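You operate a simulated robot arm through the tools that you are given. There is no shell and no other tool. Be economical: measure what you need, move in short steps, check, and stop when the job is done.

The job below is to be done with a simulated robot arm. You get a single attempt, and the scene is never put back.

TASK
Tighten the manifold bolts that have no yellow mark yet to 25 Nm.
Fine: leave the marked ones alone; park the driver.

Only the result counts: the job must be done as asked and must still hold three seconds after the hand-in. Knocking over, shifting, dropping, spilling or breaking anything else fails it.

THE ROBOT
A 7-joint arm with a three-finger gripper on a trunk, on a base that drives. Base frame: it is fixed to the floor where the robot stands at the start and does not move with it; the origin is under the middle of the robot, x ahead of it, y to its left, z up; the surface under the hand at the start is at about z = 720. Units: mm, degrees, N and s.
With the tool pointing down near the work surface it reaches from about 100 to 880 mm from the robot's upright axis, wherever it stands. Its first joint turns from -166.0 to 166.0 degrees. Places, roughly: blue manifold bolt [900, -300, 800]; green manifold bolt [1000, -300, 800]; red manifold bolt [1000, -400, 800]; white manifold bolt [900, -400, 800]. Payload 2.94 kg.
The TCP is the grasp point between the finger pads, 30 mm short of the fingertips. In the tool frame z runs along the fingers and y along their closing line. The gripper opens to 132 mm. The gripper's body begins 107 mm behind the TCP.
Orientation is told as [roll, pitch, yaw] about the base's x, y, z axes, in that order, counted from this pose: with the fingers straight down and closing along the base's y, the tool's x points along the base's -x, its y along +y and its z along -z.

THE INTERFACE
- The arm moves only by the tool apply_moves. Its argument "motion" is a list of rows, each a list of 3 entries, a list of its own where there are three numbers: the shift along the tool's x, y, z in mm, then the turn, a rotation vector about the tool's x, y, z in degrees, then the finger opening in mm, from 0 to 132. In form: [[[tx, ty, tz], [wx, wy, wz], gripper], ...]. A call has 1 to 10 rows; each row shifts and turns the commanded pose from where the row before left it, along the tool's axes as they then stand. Each row takes 0.2 s and may step no farther than 50 mm and 8.6 degrees from the row before; otherwise, or with a gripper value out of range, the whole call is refused. A pose out of reach is approached as far as the arm can. The call stops where the force on the tool passes 40 N (or 10 N more than at its start, if that is more) or the arm is blocked; 0.2 s more then pass. Each finger halts on what it meets, pressing with about 37 N; the grip force reading is that of the motor and also rises with nothing between the fingers. The clock runs only during rows and for 0.2 s after the last one: add rows that do not move to give the fingers time. The reply holds the time, the measured pose of the TCP, the force on the tool along the base axes, the opening and the grip force, in the units named above and with some noise, with the torque about the TCP (base axes, N m) and any sound that the robot's microphone picked up, and new pictures: "views" is both (left out), scene, wrist or none.
- Cameras (640 x 400 px; columns grow to the right, rows downward): "scene" is now at [43.2, 149.6, 1752.9]; the picture's right is [-0.48, -0.88, 0.00], its down [-0.60, 0.33, -0.73] and it looks along [0.64, -0.35, -0.68] (base axes); focal length 256 px, centre (320, 200). "wrist" rides on the gripper at [72, 3, -144] in the tool frame; the picture's right is [-0.04, 1.00, 0.00], its down [-0.88, -0.04, -0.48] and it looks along [-0.48, -0.02, 0.88] (tool axes); focal length 256 px, centre (320, 200).
- move_column(by): slides the trunk up (or, below 0, down) by that many mm; the arm and the scene camera ride with it, the base frame stays. It gives what a move gives, with no picture.
- base_move(legs): drives the robot by 1 to 6 legs, each [ahead, left, turn to the left] in mm, mm and degrees, along the robot's own axes; the way and the turn of a leg run together, so that a leg with both is an arc; at most 1500 mm and 180 degrees a leg. The arm and the cameras ride along, it lands a little off, and it stops where it bumps. It gives what a move gives, and a new picture of the scene camera.
- pan_tilt(pan, tilt): turns the head with the scene camera to pan (to the left, within 143 degrees either way) and tilt (down, from -29 to 69), counted from straight ahead of the robot. It gives what a move gives, and a new picture of the scene camera.
- measure_at(camera, pixels): for up to 12 pixels [column, row] of the newest picture of that camera ("zoom" is the newest enlarged one), the place [x, y, z] in the base frame of the surface seen there, good to about 2 mm. No time passes.
- enlarge(camera, box): a new picture of the part [left, top, right, bottom] of that camera's present view, enlarged. No time passes.
- job_done(): hands the job in; it is judged then, once.

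Work in short steps. Measure before you move; look again where a grasp or a placing could have gone wrong, and mend it. You have 80 turns and 260 pictures in all, those below and enlarged ones among them. Open the gripper and draw the arm clear of the work before you hand the job in, unless the task says otherwise; then end with one line.

The tools are called after "Emit:" as a command line: name --argument value ..., lists and objects as JSON in quotes. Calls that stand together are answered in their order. apply_moves: Moves the arm, as the interface text tells. Its arguments: {"type":"object","properties":{"motion":{"type":"array","items":{"type":"array"}},"views":{"type":"string","enum":["both","scene","wrist","none"]}},"required":["motion"]} The other tools are called the same way: move_column (by) slides the trunk up or down; base_move (legs) drives the base; pan_tilt (pan, tilt) turns the head that bears the scene camera; measure_at (camera, pixels) gives the place of the surface under pixels of a picture; enlarge (camera, box) takes an enlarged picture of a part of a camera's view; job_done () hands the job in.

At the start:

```text
time: 0.0
position: [582.1, -53.4, 1145.1]
tool_rot: [0.0, 0.0, 0.0]
force: [-0.2, 0.2, 0.3]
ft_torque: [-0.01, 0.0, -0.05]
gripper_width: 132.1
gripper_force: 0.1
trunk travel left (down, up): [-250.0, 290.0]
robot x, y, heading: [2.2, 1.1, 0.2]
head pan, tilt: [-28.6, 43.2]
```

scene: 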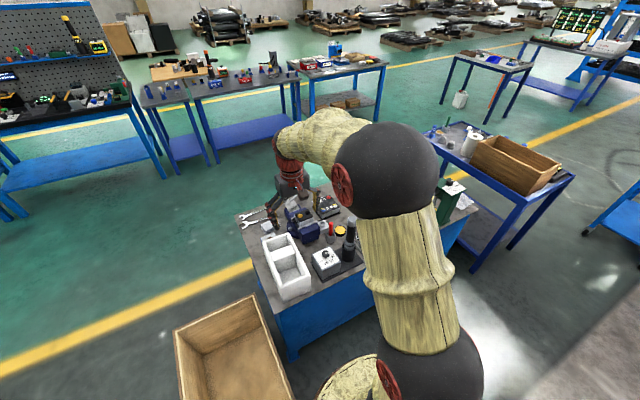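
wrist: 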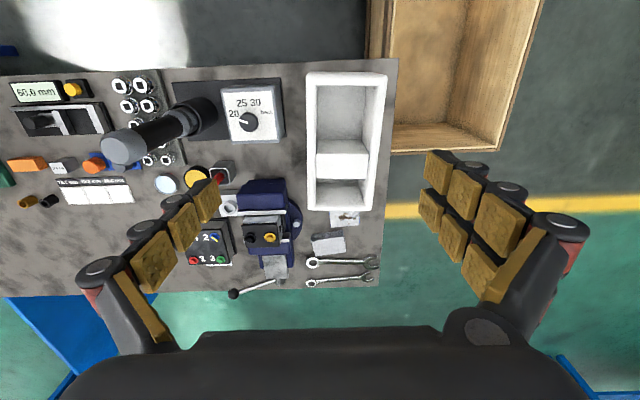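

The wrist view shows a bench with a driver (~150,130), a dial box (~250,115), sockets, and a small card (~210,240). I enlarge several parts to understand them.

Emit:
enlarge --camera "wrist" --box '[0, 60, 200, 185]'

Emit:
enlarge --camera "wrist" --box '[140, 60, 400, 222]'

Emit:
enlarge --camera "wrist" --box '[0, 140, 320, 340]'

Emit:
enlarge --camera "scene" --box '[220, 160, 380, 300]'

```text
3.20 times, centred on (100, 122) of wrist
```

zoom: 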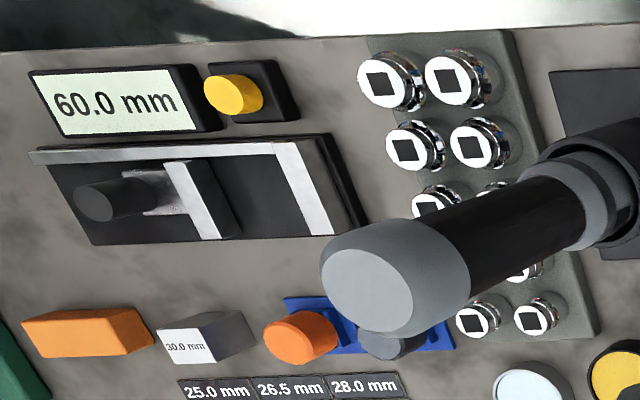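

```text
2.46 times, centred on (270, 141) of wrist
```

zoom: 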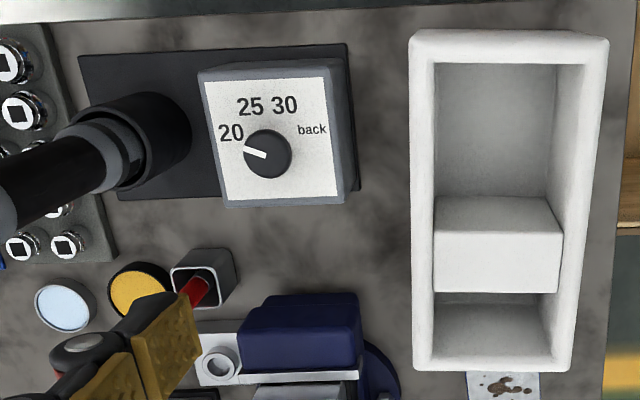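

```text
2.00 times, centred on (160, 240) of wrist
```

zoom: 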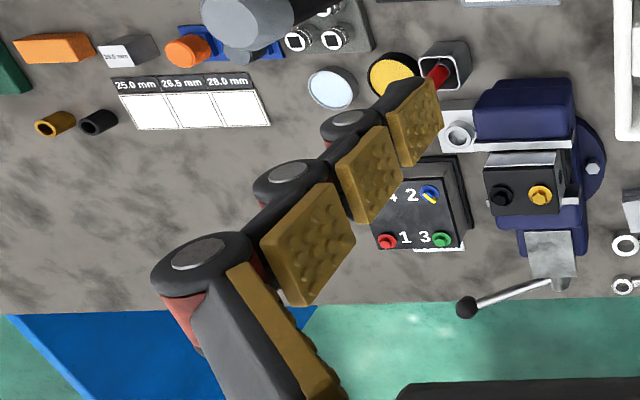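

```text
2.86 times, centred on (300, 230) of scene
```

zoom: 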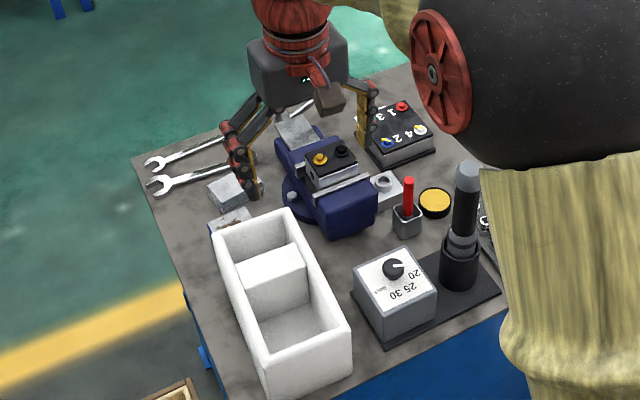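

Bolts are numbered: 1 red, 2 blue, 3 green, 4 white. I measure key points, then move over the manifold to see marks.

Emit:
measure_at --camera "wrist" --pixels '[[118, 149], [200, 112], [247, 122], [270, 135], [232, 97], [215, 82], [193, 261], [220, 261], [214, 237], [210, 180], [150, 200], [120, 85]]'

Emit:
apply_moves --motion '[[[-40, -40, 0], [0, 0, 0], 132], [[-40, -45, 0], [0, 0, 0], 132], [[-40, -45, 0], [0, 0, 0], 132], [[-30, -45, 0], [0, 0, 0], 132], [[-30, -45, -10], [0, 0, 0], 132], [[0, -45, 0], [0, 0, 0], 132], [[0, -30, 0], [0, 0, 0], 132]]'

```text
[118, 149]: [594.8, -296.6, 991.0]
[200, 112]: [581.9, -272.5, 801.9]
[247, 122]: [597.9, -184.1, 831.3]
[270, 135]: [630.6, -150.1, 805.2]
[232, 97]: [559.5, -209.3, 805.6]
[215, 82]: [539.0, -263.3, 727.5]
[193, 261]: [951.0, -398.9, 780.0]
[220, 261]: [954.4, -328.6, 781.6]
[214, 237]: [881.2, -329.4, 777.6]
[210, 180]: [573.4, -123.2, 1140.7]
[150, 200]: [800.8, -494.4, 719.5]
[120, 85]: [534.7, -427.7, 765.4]
```

```text
refused: row 1 steps farther than a row can; nothing moved
```

Nothing moved; 40,40 exceeds 50 mm per row. I use smaller rows.

Emit:
apply_moves --motion '[[[-25, -40, 0], [0, 0, 0], 132], [[-25, -40, 0], [0, 0, 0], 132], [[-25, -40, 0], [0, 0, 0], 132], [[-25, -40, 0], [0, 0, 0], 132], [[-25, -40, 0], [0, 0, 0], 132], [[-25, -40, 0], [0, 0, 0], 132], [[0, -40, 20], [0, 0, 0], 132]]'

```text
time: 1.6
position: [732.3, -337.2, 1125.8]
tool_rot: [0.0, 0.0, 0.1]
force: [-0.2, -0.1, -0.7]
ft_torque: [0.0, -0.01, 0.02]
gripper_width: 132.0
gripper_force: 0.0
trunk travel left (down, up): [-250.0, 290.0]
robot x, y, heading: [1.0, 2.0, 0.0]
head pan, tilt: [-28.6, 43.2]
```

scene: 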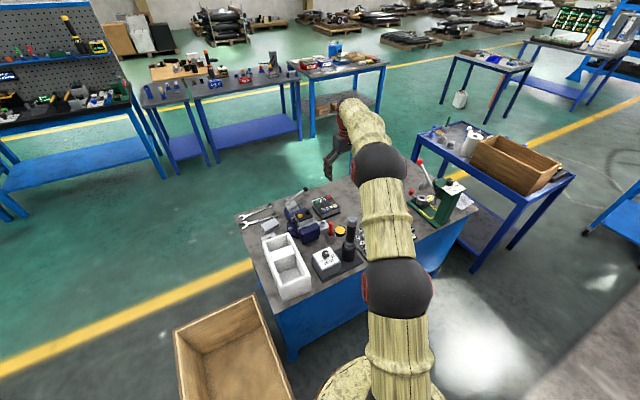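
wrist: 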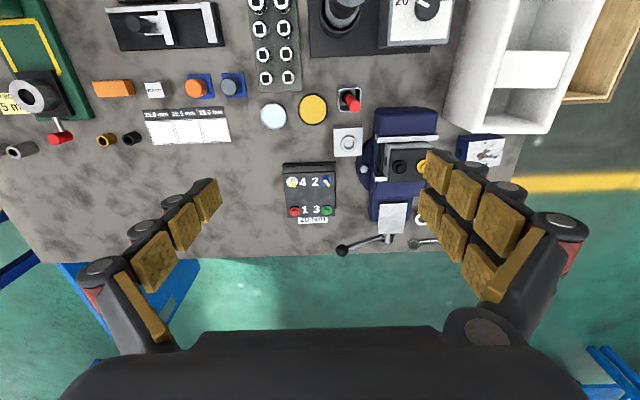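

The manifold is at (310,195). I zoom in on it, the driver dock and the bolts.

Emit:
enlarge --camera "wrist" --box '[270, 155, 350, 230]'

Emit:
enlarge --camera "scene" --box '[290, 180, 370, 280]'

Emit:
enlarge --camera "wrist" --box '[240, 0, 480, 150]'

```text
5.33 times, centred on (310, 192) of wrist
```

zoom: 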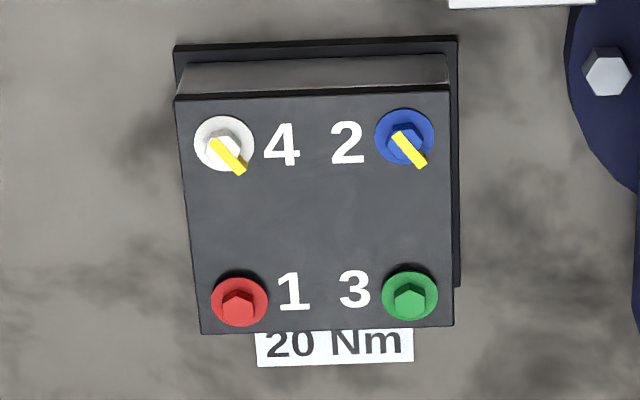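

```text
4.00 times, centred on (330, 230) of scene
```

zoom: 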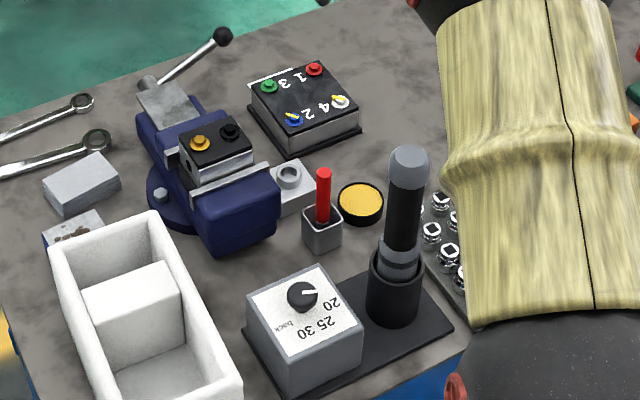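

```text
2.67 times, centred on (360, 75) of wrist
```

zoom: 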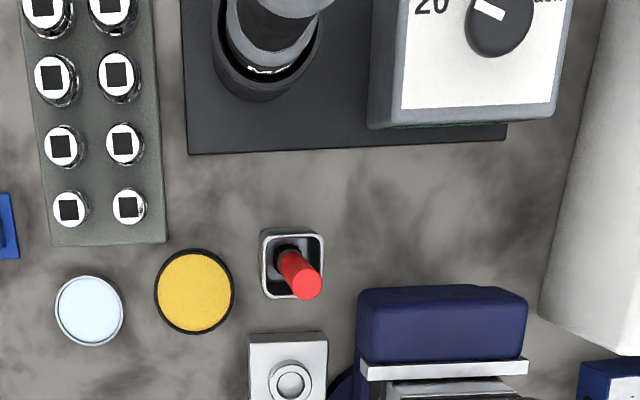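

White and blue carry yellow marks; red and green have none. Next I go back to look closely at the dial box and driver.

Emit:
apply_moves --motion '[[[40, 25, 0], [0, 0, 0], 132], [[40, 25, 0], [0, 0, 0], 132], [[40, 25, 0], [0, 0, 0], 132], [[40, 25, 5], [0, 0, 0], 132], [[40, 25, 5], [0, 0, 0], 132], [[40, 25, 5], [0, 0, 0], 132], [[10, 3, 40], [0, 0, 0], 132], [[0, 0, 20], [0, 0, 0], 132]]'

```text
time: 3.4
position: [482.8, -180.8, 1050.1]
tool_rot: [0.0, 0.0, 0.0]
force: [0.4, 0.1, -0.2]
ft_torque: [0.01, 0.01, -0.02]
gripper_width: 132.1
gripper_force: 0.0
trunk travel left (down, up): [-250.0, 290.0]
robot x, y, heading: [-0.4, 1.6, 0.2]
head pan, tilt: [-28.6, 43.2]
```

scene: 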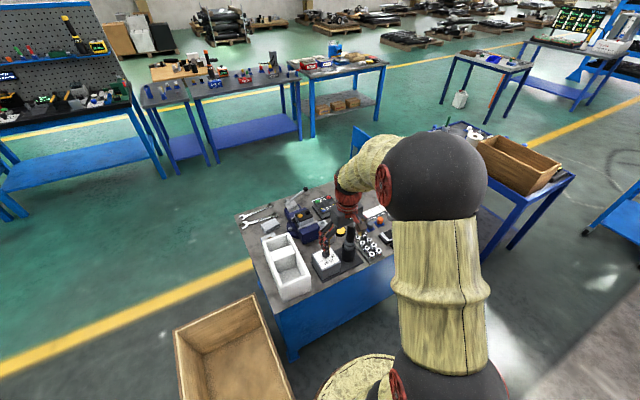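
wrist: 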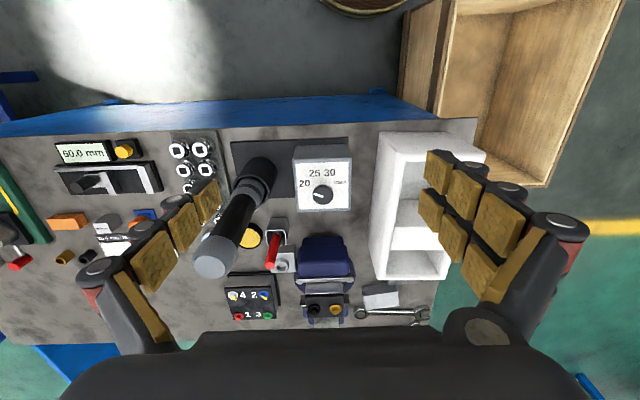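

The dial is at (322,193). I zoom and measure there.

Emit:
enlarge --camera "wrist" --box '[280, 140, 364, 216]'

Emit:
measure_at --camera "wrist" --pixels '[[322, 193], [322, 187], [313, 194], [330, 194], [310, 205], [340, 205], [300, 150], [346, 150], [260, 172], [230, 262], [213, 262], [225, 220], [322, 207]]'

```text
5.26 times, centred on (322, 178) of wrist
```

zoom: 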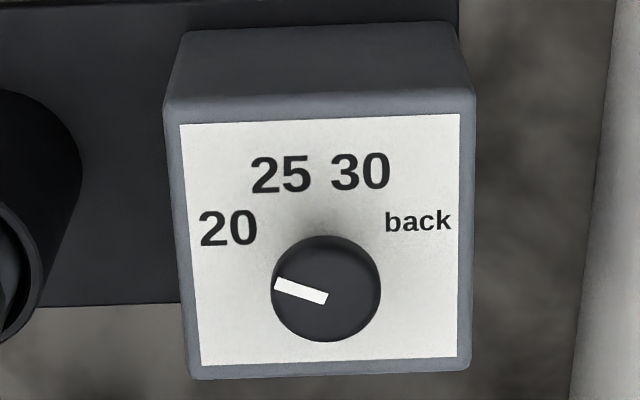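

```text
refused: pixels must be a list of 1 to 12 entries
```

Emit:
measure_at --camera "zoom" --pixels '[[325, 290], [274, 290], [380, 288], [325, 238], [325, 341], [229, 228], [280, 174], [361, 172], [418, 220], [300, 291], [280, 286], [322, 296]]'

Emit:
measure_at --camera "wrist" --pixels '[[260, 172], [230, 262], [213, 262], [198, 262], [225, 220], [242, 210], [245, 180], [255, 190], [235, 190]]'

```text
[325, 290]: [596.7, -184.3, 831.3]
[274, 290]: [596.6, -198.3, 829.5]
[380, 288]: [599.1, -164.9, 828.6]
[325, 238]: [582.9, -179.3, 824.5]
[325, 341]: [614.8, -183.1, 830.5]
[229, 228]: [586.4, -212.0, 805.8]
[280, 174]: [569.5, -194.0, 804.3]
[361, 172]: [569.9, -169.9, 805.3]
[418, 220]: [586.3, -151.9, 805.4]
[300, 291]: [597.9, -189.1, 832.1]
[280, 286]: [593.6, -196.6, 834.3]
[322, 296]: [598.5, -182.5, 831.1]
```

```text
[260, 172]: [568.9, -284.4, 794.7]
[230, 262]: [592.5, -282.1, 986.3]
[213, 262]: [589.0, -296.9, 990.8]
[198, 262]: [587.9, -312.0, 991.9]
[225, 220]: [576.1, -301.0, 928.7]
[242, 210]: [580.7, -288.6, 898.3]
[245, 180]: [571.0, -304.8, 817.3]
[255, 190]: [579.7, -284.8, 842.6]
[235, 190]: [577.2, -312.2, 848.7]
```

The pointer is at 20 (≈158°); 25 lies 45° clockwise seen from above. Knob centre ≈(598,-182), top 831. I go above it with fingers at 70 mm.

Emit:
apply_moves --motion '[[[-40, 0, 0], [0, 0, 0], 100], [[-40, 0, 0], [0, 0, 0], 70], [[-35, -1, 0], [0, 0, 0], 70], [[0, 0, 40], [0, 0, 0], 70], [[0, 0, 45], [0, 0, 0], 70], [[0, 0, 45], [0, 0, 0], 70]]'

```text
time: 4.8
position: [597.2, -184.2, 920.2]
tool_rot: [0.0, 0.0, 0.1]
force: [-0.7, 0.1, -0.2]
ft_torque: [0.03, 0.03, -0.01]
gripper_width: 69.8
gripper_force: 0.2
trunk travel left (down, up): [-250.0, 290.0]
robot x, y, heading: [1.6, -2.0, 0.1]
head pan, tilt: [-28.6, 43.2]
```

scene: 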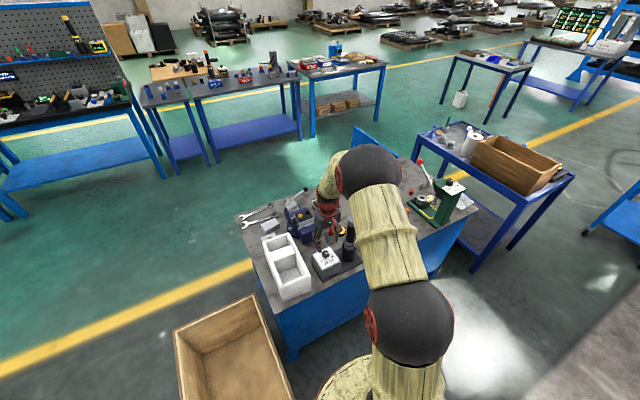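
wrist: 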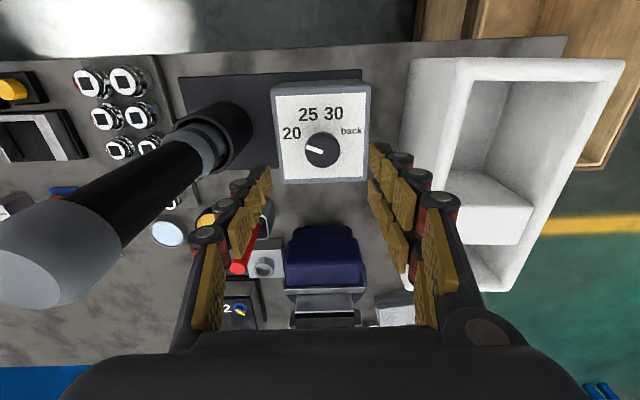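

Aligned with the knob (321,150). Descend 78 mm and close.

Emit:
apply_moves --motion '[[[0, 1, 40], [0, 0, 0], 70], [[0, 0, 38], [0, 0, 0], 70], [[0, 0, 0], [0, 0, 0], 36], [[0, 0, 0], [0, 0, 0], 30], [[0, 0, 0], [0, 0, 0], 30], [[0, 0, 0], [0, 0, 0], 30]]' --views "wrist"

```text
time: 6.2
position: [595.1, -181.0, 844.0]
tool_rot: [0.0, 0.1, -0.1]
force: [1.0, 4.6, -0.9]
ft_torque: [0.09, -0.07, -0.02]
gripper_width: 32.7
gripper_force: 24.0
trunk travel left (down, up): [-250.0, 290.0]
robot x, y, heading: [0.9, -0.3, 0.0]
head pan, tilt: [-28.6, 43.2]
```

wrist: 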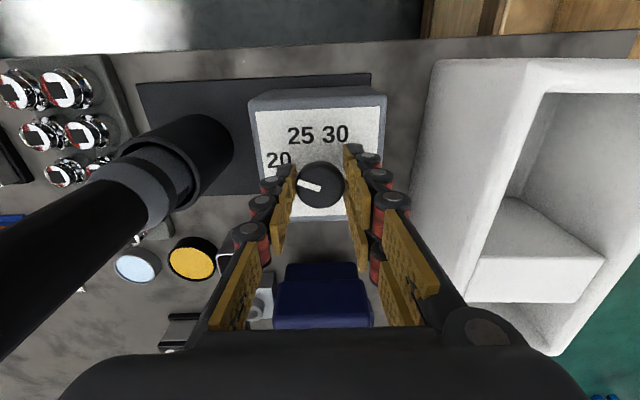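

Knob gripped at 32.7 mm. Rotate +45° about tool z.

Emit:
apply_moves --motion '[[[0, 0, 0], [0, 0, 7.5], 30], [[0, 0, 0], [0, 0, 7.5], 30], [[0, 0, 0], [0, 0, 7.5], 30], [[0, 0, 0], [0, 0, 7.5], 30], [[0, 0, 0], [0, 0, 7.5], 30], [[0, 0, 0], [0, 0, 7.5], 30], [[0, 0, 0], [0, 0, 0], 30]]' --views "wrist"

```text
time: 7.8
position: [597.5, -179.2, 843.5]
tool_rot: [0.0, -0.1, -45.0]
force: [-4.7, 30.2, 14.7]
ft_torque: [0.96, 0.33, 0.07]
gripper_width: 32.6
gripper_force: 44.9
trunk travel left (down, up): [-250.0, 290.0]
robot x, y, heading: [1.5, -1.7, -0.1]
head pan, tilt: [-28.6, 43.2]
```

wrist: 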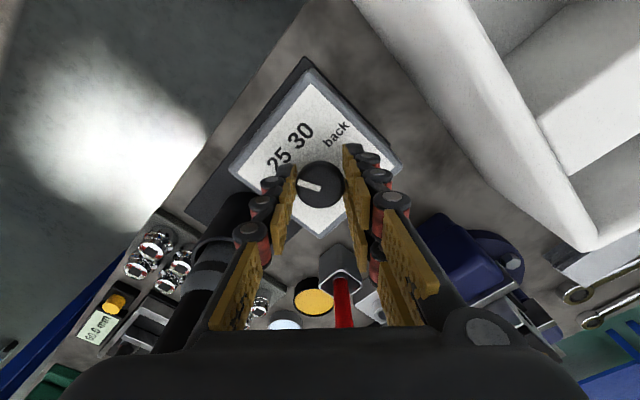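

The knob turned with the fingers. I open slowly and lift to check the pointer.

Emit:
apply_moves --motion '[[[0, 0, 0], [0, 0, 0], 40], [[0, 0, 0], [0, 0, 0], 55], [[0, 0, 0], [0, 0, 0], 60], [[0, 0, -40], [0, 0, 0], 60], [[0, 0, -40], [0, 0, 0], 60], [[0, 0, -40], [0, 0, 0], 60], [[0, 0, -40], [0, 0, 0], 60]]'

Emit:
enlarge --camera "wrist" --box '[240, 60, 400, 200]'

```text
time: 9.4
position: [596.1, -179.7, 1002.8]
tool_rot: [0.0, 0.1, -45.0]
force: [-0.5, 0.7, -1.2]
ft_torque: [0.01, -0.01, 0.03]
gripper_width: 60.1
gripper_force: 0.0
trunk travel left (down, up): [-250.0, 290.0]
robot x, y, heading: [2.6, 0.5, -0.1]
head pan, tilt: [-28.6, 43.2]
```

scene: 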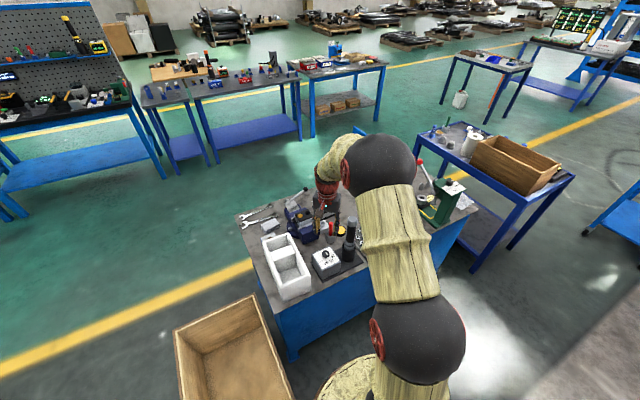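
wrist: 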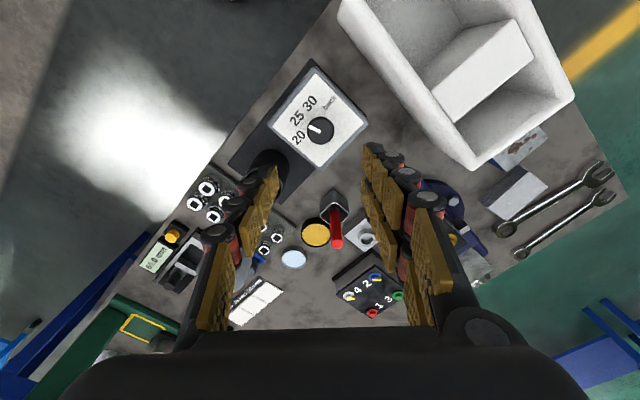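

```text
2.86 times, centred on (320, 130) of wrist
```

zoom: 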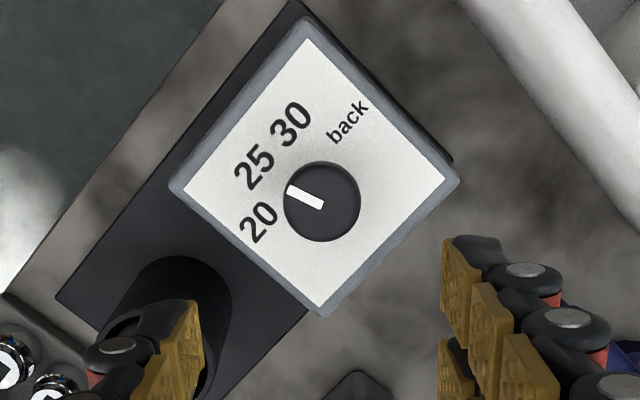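

Pointer seems at 25; I measure to check the angle.

Emit:
measure_at --camera "zoom" --pixels '[[290, 188], [320, 206], [305, 197], [322, 201], [254, 168], [258, 222], [294, 124], [284, 200], [360, 201], [322, 241], [334, 163]]'

```text
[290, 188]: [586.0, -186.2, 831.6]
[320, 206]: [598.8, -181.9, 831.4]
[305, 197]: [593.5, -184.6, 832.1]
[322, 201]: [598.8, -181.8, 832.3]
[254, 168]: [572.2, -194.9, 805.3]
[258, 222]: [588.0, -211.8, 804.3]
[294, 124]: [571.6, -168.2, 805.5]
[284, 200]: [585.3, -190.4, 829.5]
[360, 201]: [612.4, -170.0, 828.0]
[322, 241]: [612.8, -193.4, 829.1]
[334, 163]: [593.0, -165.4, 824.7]
```

Pointer reads 25. Bolts are too far (≈1030 mm), so the base must approach; I check the table's near edge with the head.

Emit:
pan_tilt --pan -10 --tilt 66

```text
time: 10.3
position: [596.7, -180.5, 1003.1]
tool_rot: [-0.1, 0.0, -45.0]
force: [-0.5, -0.2, -0.8]
ft_torque: [-0.01, -0.01, 0.05]
gripper_width: 60.0
gripper_force: 0.0
trunk travel left (down, up): [-250.0, 290.0]
robot x, y, heading: [-0.9, -0.1, -0.2]
head pan, tilt: [-10.0, 66.0]
```

scene: 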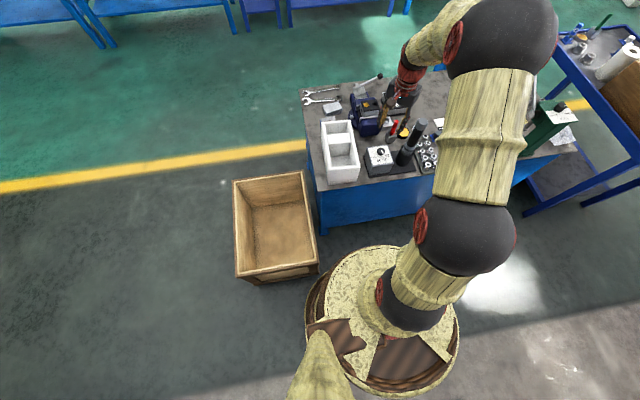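

I measure the base rim (380,247), table edge and crate corner (318,262).

Emit:
measure_at --camera "scene" --pixels '[[380, 246], [318, 270], [455, 325], [318, 268], [318, 200], [302, 172], [325, 185], [360, 182], [330, 225], [420, 208], [306, 300], [318, 240]]'

```text
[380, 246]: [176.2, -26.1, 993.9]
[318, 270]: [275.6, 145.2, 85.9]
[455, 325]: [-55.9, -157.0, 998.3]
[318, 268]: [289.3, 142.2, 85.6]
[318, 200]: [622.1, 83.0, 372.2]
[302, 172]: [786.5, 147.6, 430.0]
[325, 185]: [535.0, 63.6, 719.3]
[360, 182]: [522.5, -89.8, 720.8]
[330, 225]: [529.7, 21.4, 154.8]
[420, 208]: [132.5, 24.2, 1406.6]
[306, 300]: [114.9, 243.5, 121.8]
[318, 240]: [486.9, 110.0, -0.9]
```

Base radius ≈270; crate at y>140, table edge x≈522. I raise and retract the arm, then drive right 230 and ahead 130.

Emit:
apply_moves --motion '[[[0, 0, -50], [0, 0, 0], 100], [[0, 0, -50], [0, 0, 0], 100], [[0, 0, -50], [0, 0, 0], 100], [[0, 0, -50], [0, 0, 0], 100], [[30, -30, 0], [0, 0, -7.5], 100], [[30, -30, 0], [0, 0, -7.5], 100], [[30, -25, 0], [0, 0, -7.5], 100], [[30, -20, 0], [0, 0, -7.5], 100], [[30, -10, 0], [0, 0, -7.5], 100], [[30, 0, 0], [0, 0, -7.5], 100]]' --views "none"

Emit:
base_move --legs '[[0, -230, 0], [130, 0, 0]]'

```text
time: 12.5
position: [375.6, -199.6, 1204.8]
tool_rot: [-0.1, 0.0, 0.1]
force: [-0.2, -0.4, 0.2]
ft_torque: [-0.01, 0.0, -0.02]
gripper_width: 99.8
gripper_force: 0.1
trunk travel left (down, up): [-250.0, 290.0]
robot x, y, heading: [0.3, -1.1, 0.1]
head pan, tilt: [-10.0, 66.0]
```

```text
time: 15.1
position: [510.6, -431.6, 1203.3]
tool_rot: [0.0, 0.1, -0.3]
force: [0.3, 0.9, -0.5]
ft_torque: [0.0, 0.02, 0.0]
gripper_width: 100.0
gripper_force: 0.0
trunk travel left (down, up): [-250.0, 290.0]
robot x, y, heading: [132.0, -230.8, -0.3]
head pan, tilt: [-10.0, 66.0]
```

scene: 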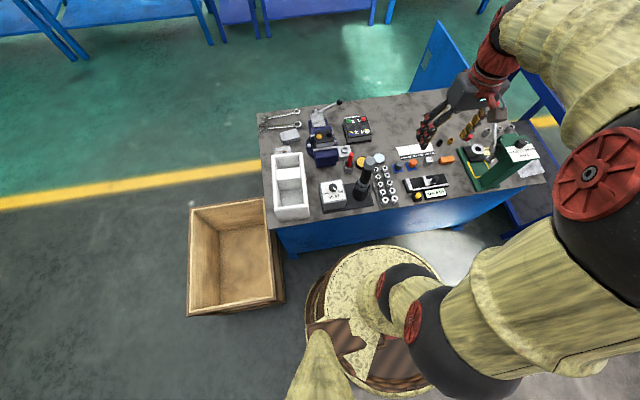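

Moved cleanly. Now measure the driver (365,180) accurately from the scene view.

Emit:
enlarge --camera "scene" --box '[315, 100, 415, 220]'

Emit:
measure_at --camera "scene" --pixels '[[365, 163], [370, 163], [360, 163], [363, 175], [362, 185], [360, 195], [366, 180]]'

```text
3.33 times, centred on (365, 160) of scene
```

zoom: 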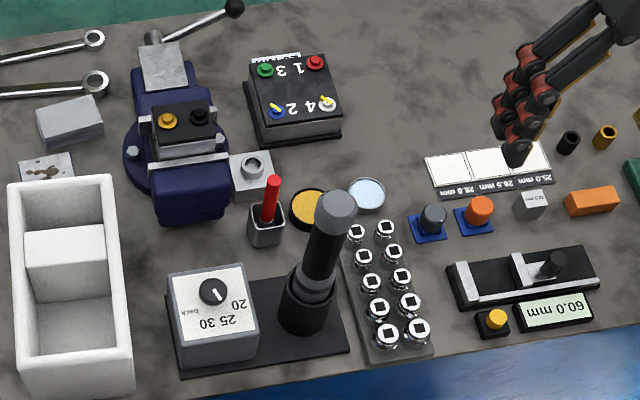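

```text
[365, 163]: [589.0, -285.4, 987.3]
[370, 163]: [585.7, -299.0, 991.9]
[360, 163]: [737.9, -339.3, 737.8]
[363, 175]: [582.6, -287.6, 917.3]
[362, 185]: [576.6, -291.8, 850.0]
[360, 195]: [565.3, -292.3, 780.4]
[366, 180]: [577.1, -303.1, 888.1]
```

Emit:
measure_at --camera "zoom" --pixels '[[336, 210], [316, 210], [355, 210], [336, 194], [336, 225], [310, 250], [330, 250], [343, 250], [300, 280], [318, 283], [334, 283], [305, 310]]'

```text
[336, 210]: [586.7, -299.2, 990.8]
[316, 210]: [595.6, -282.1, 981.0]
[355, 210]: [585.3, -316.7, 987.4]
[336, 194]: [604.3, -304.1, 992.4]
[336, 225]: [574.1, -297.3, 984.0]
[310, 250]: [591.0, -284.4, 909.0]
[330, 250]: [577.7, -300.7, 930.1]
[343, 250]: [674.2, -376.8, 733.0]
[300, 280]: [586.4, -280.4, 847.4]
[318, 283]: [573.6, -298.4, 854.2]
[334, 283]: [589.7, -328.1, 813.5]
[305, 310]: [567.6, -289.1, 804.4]
```

Driver axis ≈(591,-299), handle radius ≈15, top z 992. Move above it.

Emit:
apply_moves --motion '[[[-27, 40, 0], [0, 0, 0], 110], [[-27, 40, 0], [0, 0, 0], 110], [[-26, 40, 0], [0, 0, 0.3], 110], [[0, 12.5, 40], [0, 0, 0], 110], [[0, 0, 45], [0, 0, 0], 110], [[0, 0, 45], [0, 0, 0], 110], [[0, 0, 20], [0, 0, 0], 110]]'

```text
time: 16.7
position: [590.5, -300.3, 1054.3]
tool_rot: [0.0, 0.1, -0.4]
force: [0.0, -0.4, 0.6]
ft_torque: [-0.01, -0.02, 0.0]
gripper_width: 110.1
gripper_force: 0.0
trunk travel left (down, up): [-250.0, 290.0]
robot x, y, heading: [134.5, -228.4, -0.1]
head pan, tilt: [-10.0, 66.0]
```

scene: 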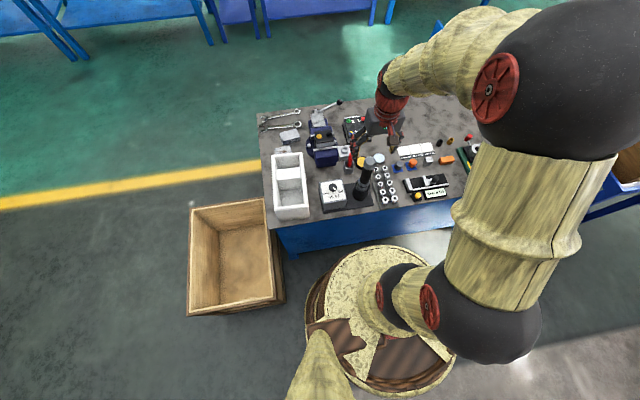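
wrist: 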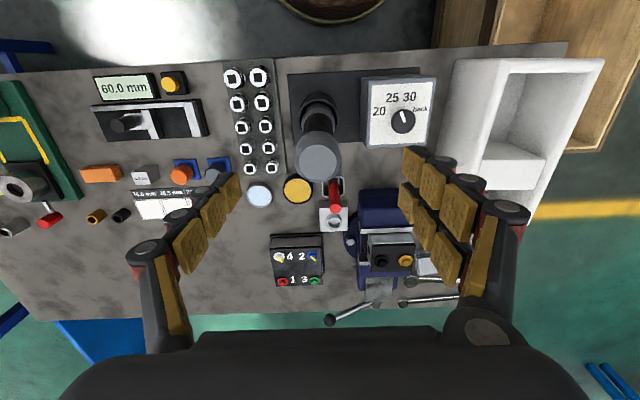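

Driver top at (318,158), centred between fingers. Quick measure to refine the axis.

Emit:
measure_at --camera "wrist" --pixels '[[318, 158], [300, 158], [336, 158], [318, 142], [318, 176]]'

```text
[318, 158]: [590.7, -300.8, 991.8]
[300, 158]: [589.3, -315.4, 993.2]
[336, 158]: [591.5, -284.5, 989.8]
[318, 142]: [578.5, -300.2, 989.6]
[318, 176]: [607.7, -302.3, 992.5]
```

Axis ≈(592,-300). Descend 136 mm to z≈918 and close on the handle.

Emit:
apply_moves --motion '[[[-1, 0, 45], [0, 0, 0], 110], [[0, 0, 45], [0, 0, 0], 90], [[0, 0, 45], [0, 0, 0], 80], [[0, 0, 0], [0, 0, 0], 40], [[0, 0, 0], [0, 0, 0], 20], [[0, 0, 0], [0, 0, 0], 20], [[0, 0, 0], [0, 0, 0], 20], [[0, 0, 0], [0, 0, 0], 20]]'

```text
time: 18.5
position: [589.8, -299.0, 918.5]
tool_rot: [0.0, 0.0, -0.6]
force: [0.2, -0.8, -0.4]
ft_torque: [-0.01, -0.1, 0.02]
gripper_width: 37.8
gripper_force: 27.6
trunk travel left (down, up): [-250.0, 290.0]
robot x, y, heading: [133.2, -230.7, -0.4]
head pan, tilt: [-10.0, 66.0]
```

scene: 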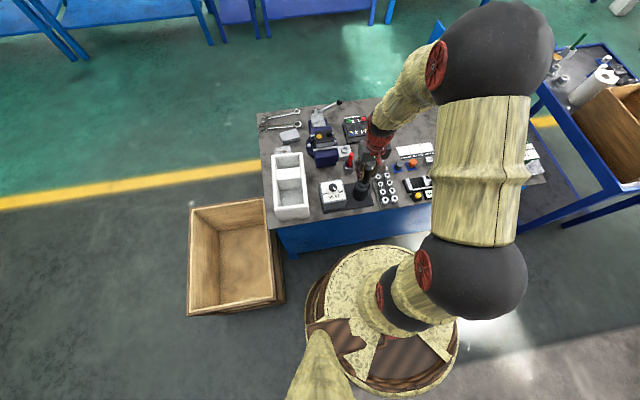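
wrist: 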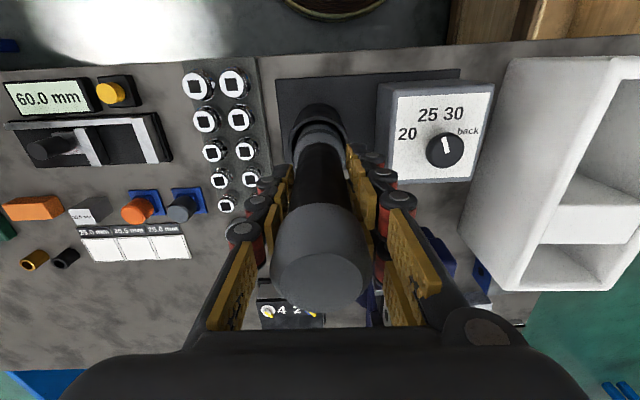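

Gripped at 37.8 mm. Lift straight up 150 mm in slow-ish steps.

Emit:
apply_moves --motion '[[[0, 0, -20], [0, 0, 0], 20], [[0, 0, -25], [0, 0, 0], 20], [[0, 0, -30], [0, 0, 0], 20], [[0, 0, -40], [0, 0, 0], 20], [[0, 0, -40], [0, 0, 0], 20], [[0, 0, -30], [0, 0, 0], 20]]'

Emit:
enlarge --camera "scene" --box '[315, 60, 435, 220]'

```text
time: 19.9
position: [588.5, -298.0, 1104.9]
tool_rot: [0.0, 0.2, -0.5]
force: [-1.0, 0.7, -9.8]
ft_torque: [0.02, 0.04, 0.02]
gripper_width: 37.7
gripper_force: 37.1
trunk travel left (down, up): [-250.0, 290.0]
robot x, y, heading: [131.5, -232.9, -0.3]
head pan, tilt: [-10.0, 66.0]
```

scene: 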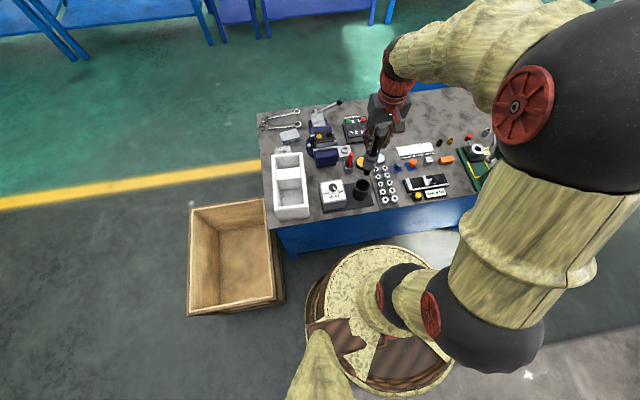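
wrist: 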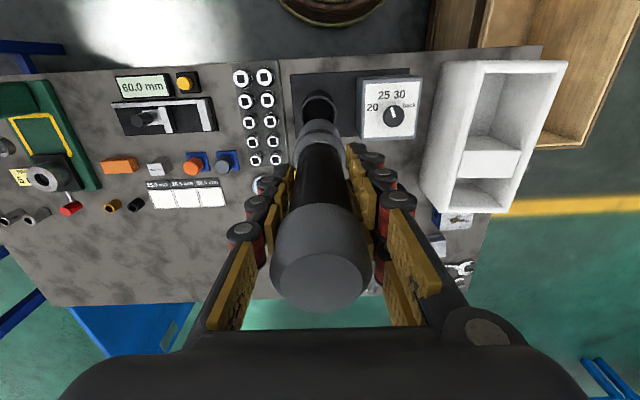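

```text
2.50 times, centred on (375, 140) of scene
```

zoom: 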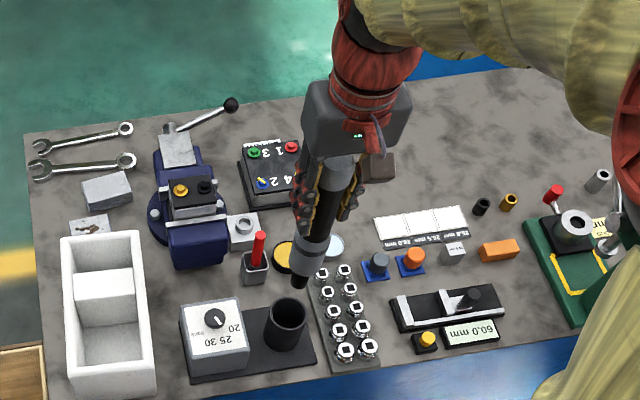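

Driver is out; the nose tip is at zoom (298,287). Measure it along with the bolts.

Emit:
measure_at --camera "zoom" --pixels '[[299, 284], [300, 278], [292, 278], [307, 278], [297, 287], [308, 255], [291, 147], [254, 152], [262, 183], [300, 244], [287, 302]]'

Emit:
enlarge --camera "scene" --box '[350, 145, 390, 185]'

```text
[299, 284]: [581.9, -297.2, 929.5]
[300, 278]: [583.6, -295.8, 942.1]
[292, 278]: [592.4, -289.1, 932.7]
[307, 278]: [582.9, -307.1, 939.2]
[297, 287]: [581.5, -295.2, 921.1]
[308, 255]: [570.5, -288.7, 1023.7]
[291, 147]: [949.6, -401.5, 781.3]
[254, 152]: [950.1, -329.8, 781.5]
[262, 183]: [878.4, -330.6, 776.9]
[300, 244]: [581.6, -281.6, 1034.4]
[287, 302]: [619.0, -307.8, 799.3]
```

```text
10.00 times, centred on (370, 165) of scene
```

zoom: 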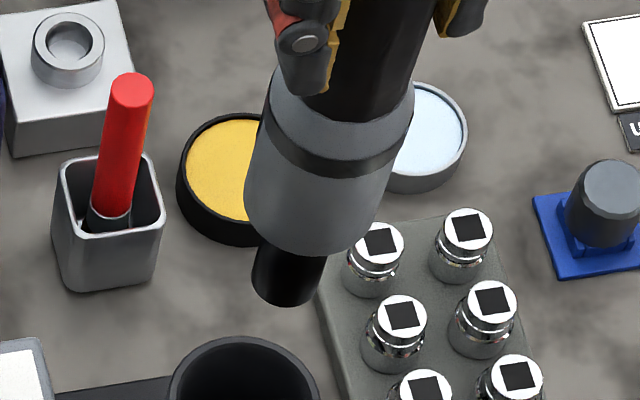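

Tip is ≈183 mm below the TCP. Zoom on the manifold for exact bolt positions.

Emit:
enlarge --camera "scene" --box '[335, 105, 385, 155]'

```text
8.00 times, centred on (360, 130) of scene
```

zoom: 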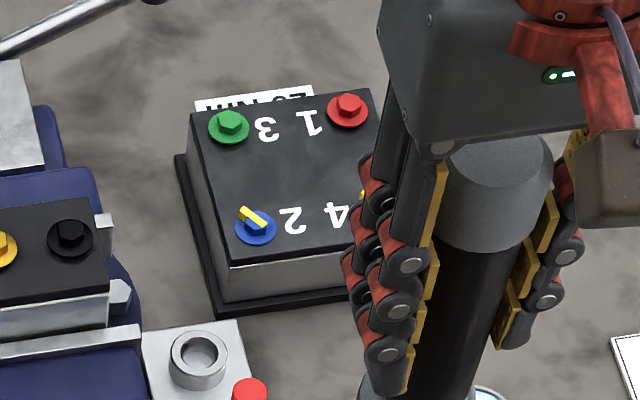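

Emit:
measure_at --camera "zoom" --pixels '[[348, 102], [330, 113], [366, 113], [348, 92], [348, 129], [229, 121], [210, 130], [248, 130], [229, 110], [229, 145], [290, 160]]'

```text
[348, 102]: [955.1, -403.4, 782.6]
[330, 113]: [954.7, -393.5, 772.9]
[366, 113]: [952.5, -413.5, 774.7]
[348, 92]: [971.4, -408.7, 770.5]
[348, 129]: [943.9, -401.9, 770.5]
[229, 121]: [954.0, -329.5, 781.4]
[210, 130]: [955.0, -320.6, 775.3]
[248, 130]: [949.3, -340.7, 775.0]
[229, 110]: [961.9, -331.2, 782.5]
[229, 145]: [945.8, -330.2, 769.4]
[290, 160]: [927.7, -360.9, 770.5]
```

Red ≈(954,-403), green ≈(954,-330), heads' tops z≈782. Move the driver high toward red.

Emit:
apply_moves --motion '[[[-40, -11, 0], [0, 0, 0], 20], [[-40, -11, 0], [0, 0, 0], 20], [[-40, -11, 0], [0, 0, 0], 20], [[-40, -11, 0], [0, 0, 0], 20], [[-40, -11, 0], [0, 0, 0], 20], [[-40, -11, 0], [0, 0, 0], 20], [[-40, -11, 0], [0, 0, 0], 20], [[-40, -11, 0], [0, 0, 0], 20], [[-40, -11, 0], [0, 0, 0], 20], [[0, 0, 20], [0, 0, 0], 20]]'

Emit:
enlarge --camera "scene" --box '[335, 70, 415, 150]'

```text
time: 22.1
position: [950.3, -401.7, 1083.5]
tool_rot: [0.1, 0.1, -0.4]
force: [-0.9, -1.0, -8.4]
ft_torque: [0.0, 0.04, 0.04]
gripper_width: 37.6
gripper_force: 36.6
trunk travel left (down, up): [-250.0, 290.0]
robot x, y, heading: [132.3, -229.0, -0.2]
head pan, tilt: [-10.0, 66.0]
```

scene: 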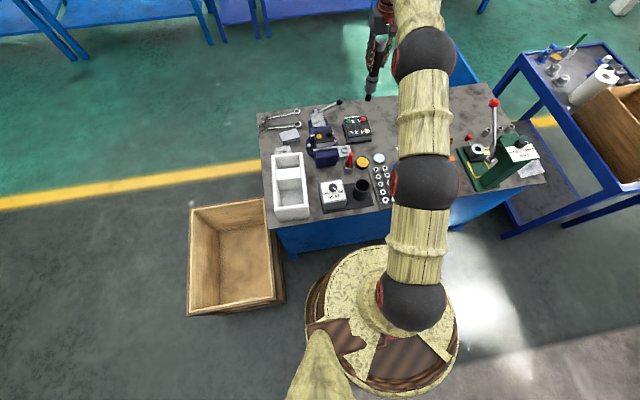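
wrist: 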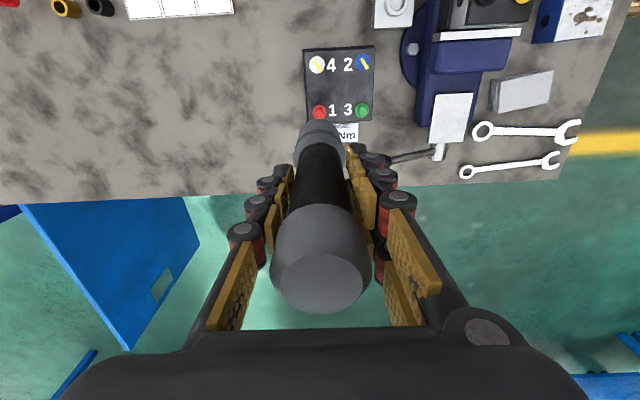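

```text
5.00 times, centred on (375, 110) of scene
```

zoom: 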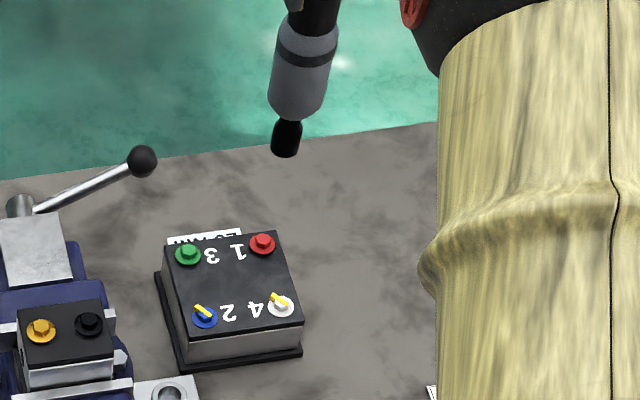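

Red bolt at zoom (262,243). Descend 60 mm (tip ≈840), then compare tip and bolt.

Emit:
apply_moves --motion '[[[0, 0, 30], [0, 0, 0], 20], [[0, 0, 30], [0, 0, 0], 20], [[0, 0, 0], [0, 0, 0], 20]]' --views "wrist"

Emit:
enlarge --camera "scene" --box '[345, 85, 395, 135]'

```text
time: 22.9
position: [950.5, -400.5, 1022.2]
tool_rot: [0.0, 0.0, -0.4]
force: [0.1, 0.4, -8.9]
ft_torque: [-0.03, 0.07, -0.02]
gripper_width: 37.9
gripper_force: 36.5
trunk travel left (down, up): [-250.0, 290.0]
robot x, y, heading: [130.7, -233.1, -0.3]
head pan, tilt: [-10.0, 66.0]
```

wrist: 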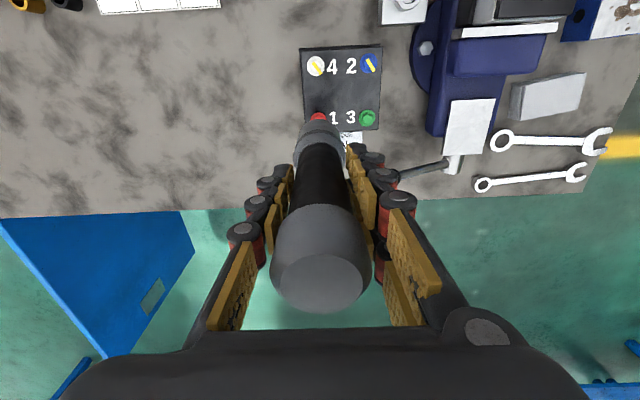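

```text
8.00 times, centred on (370, 110) of scene
```

zoom: 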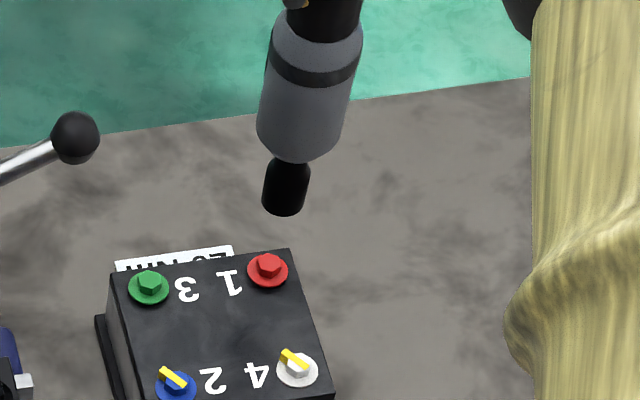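

Emit:
measure_at --camera "zoom" --pixels '[[284, 200], [270, 200], [299, 200], [265, 205], [303, 207], [282, 212], [286, 180], [268, 262], [250, 270], [286, 270], [268, 284], [149, 279]]'

```text
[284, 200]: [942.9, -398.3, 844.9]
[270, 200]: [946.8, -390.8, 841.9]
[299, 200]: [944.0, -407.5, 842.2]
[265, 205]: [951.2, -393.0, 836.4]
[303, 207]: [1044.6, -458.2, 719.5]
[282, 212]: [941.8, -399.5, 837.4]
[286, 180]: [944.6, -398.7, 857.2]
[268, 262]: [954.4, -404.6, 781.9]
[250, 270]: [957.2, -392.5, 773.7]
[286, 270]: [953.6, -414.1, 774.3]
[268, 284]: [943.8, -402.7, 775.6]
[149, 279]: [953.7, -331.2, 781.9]
```

Tip centre ≈(955.5,-399.3), bolt ≈(954.8,-403.5). Shift y by -3.5 and descend 35 mm, then recheck.

Emit:
apply_moves --motion '[[[0, -3.5, 15], [0, 0, 0], 20], [[0, 0, 20], [0, 0, 0], 20], [[0, 0, 0], [0, 0, 0], 20]]' --views "wrist"

Emit:
enlarge --camera "scene" --box '[352, 92, 392, 132]'

Emit:
enlarge --camera "wrist" --box '[280, 40, 400, 160]'

```text
time: 23.7
position: [949.1, -405.0, 987.3]
tool_rot: [-0.1, 0.1, -0.5]
force: [-0.5, -0.8, -7.9]
ft_torque: [0.0, 0.03, 0.01]
gripper_width: 38.1
gripper_force: 37.3
trunk travel left (down, up): [-250.0, 290.0]
robot x, y, heading: [131.6, -225.1, -0.3]
head pan, tilt: [-10.0, 66.0]
```

wrist: 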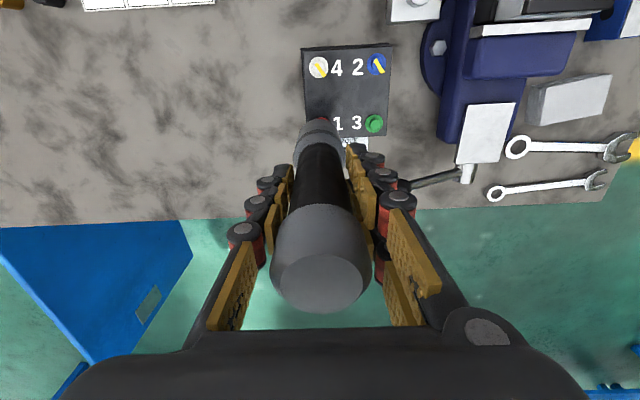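

```text
10.00 times, centred on (372, 112) of scene
```

zoom: 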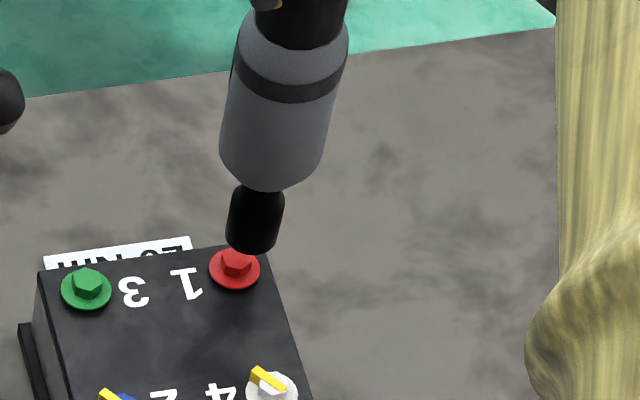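

```text
3.33 times, centred on (340, 100) of wrist
```

zoom: 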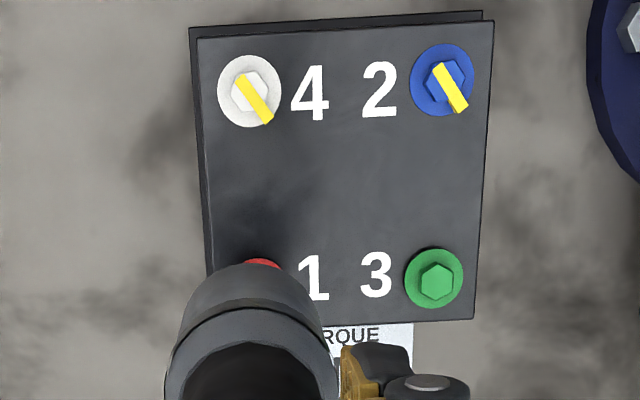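

Check tip vs bolt once more by measuring from the scene view.

Emit:
enlarge --camera "scene" --box '[364, 106, 384, 126]'

Emit:
measure_at --camera "zoom" --pixels '[[270, 240], [270, 210], [240, 210], [310, 220]]'

```text
16.00 times, centred on (374, 116) of scene
```

zoom: 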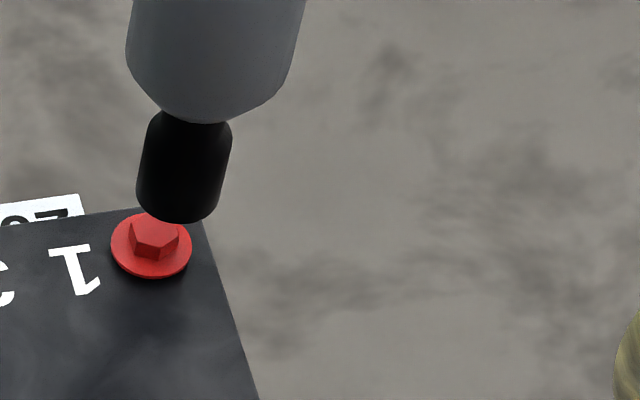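

```text
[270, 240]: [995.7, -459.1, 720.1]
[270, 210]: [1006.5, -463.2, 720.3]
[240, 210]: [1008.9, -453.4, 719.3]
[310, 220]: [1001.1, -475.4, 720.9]
```

Emit:
measure_at --camera "zoom" --pixels '[[180, 205], [145, 195], [219, 200], [183, 180], [187, 150], [150, 150], [225, 150], [153, 245], [112, 245], [190, 245], [152, 273], [155, 256]]'

```text
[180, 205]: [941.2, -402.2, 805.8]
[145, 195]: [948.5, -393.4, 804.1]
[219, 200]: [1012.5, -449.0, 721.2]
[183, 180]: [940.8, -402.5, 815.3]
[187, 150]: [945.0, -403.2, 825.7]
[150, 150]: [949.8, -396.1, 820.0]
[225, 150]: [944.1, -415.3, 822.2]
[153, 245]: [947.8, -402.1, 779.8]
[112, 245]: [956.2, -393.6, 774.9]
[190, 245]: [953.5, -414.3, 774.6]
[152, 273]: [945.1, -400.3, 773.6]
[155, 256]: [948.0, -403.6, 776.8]
```

Accounting for view direction, nose centre ≈(953,-407), bolt ≈(955,-404). Correct by +2 x, +3.5 y and descend 12 mm.

Emit:
apply_moves --motion '[[[-2, 3.5, 0], [0, 0, 0], 20], [[0, 0, 12], [0, 0, 0], 20], [[0, 0, 0], [0, 0, 0], 20]]' --views "none"

Emit:
enlarge --camera "scene" --box '[364, 106, 384, 126]'

```text
time: 24.5
position: [953.4, -402.2, 975.5]
tool_rot: [0.0, 0.1, -0.5]
force: [-0.7, 0.6, -7.9]
ft_torque: [0.0, 0.04, 0.01]
gripper_width: 38.0
gripper_force: 36.7
trunk travel left (down, up): [-250.0, 290.0]
robot x, y, heading: [128.7, -232.2, -0.3]
head pan, tilt: [-10.0, 66.0]
```

```text
16.00 times, centred on (374, 116) of scene
```

zoom: 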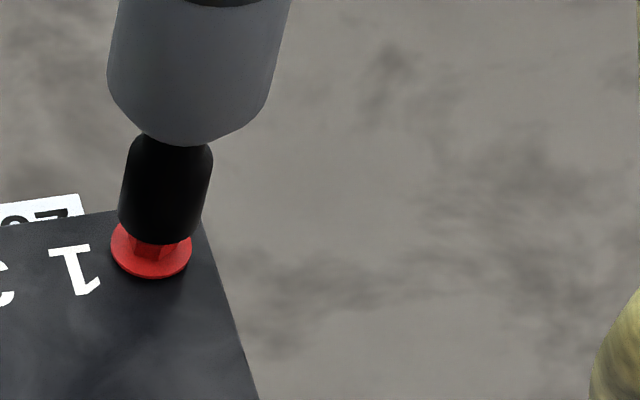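

Well aligned now. Nudge +1 y and descend in small steps, watching force and sound.

Emit:
apply_moves --motion '[[[0, 1, 0], [0, 0, 0], 20], [[0, 0, 3], [0, 0, 0], 20], [[0, 0, 3], [0, 0, 0], 20], [[0, 0, 3], [0, 0, 0], 20], [[0, 0, 2], [0, 0, 0], 20], [[0, 0, 2], [0, 0, 0], 20]]' --views "none"

Emit:
enlarge --camera "scene" --box '[364, 106, 384, 126]'

```text
time: 25.9
position: [950.7, -400.3, 964.9]
tool_rot: [-0.1, -0.1, -0.5]
force: [0.0, -0.4, -4.7]
ft_torque: [0.03, 0.01, 0.01]
gripper_width: 37.7
gripper_force: 37.3
trunk travel left (down, up): [-250.0, 290.0]
robot x, y, heading: [132.1, -227.2, -0.2]
head pan, tilt: [-10.0, 66.0]
```

```text
16.00 times, centred on (374, 116) of scene
```

zoom: 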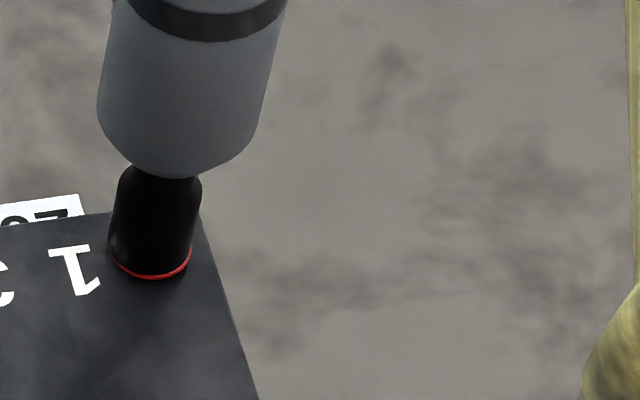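

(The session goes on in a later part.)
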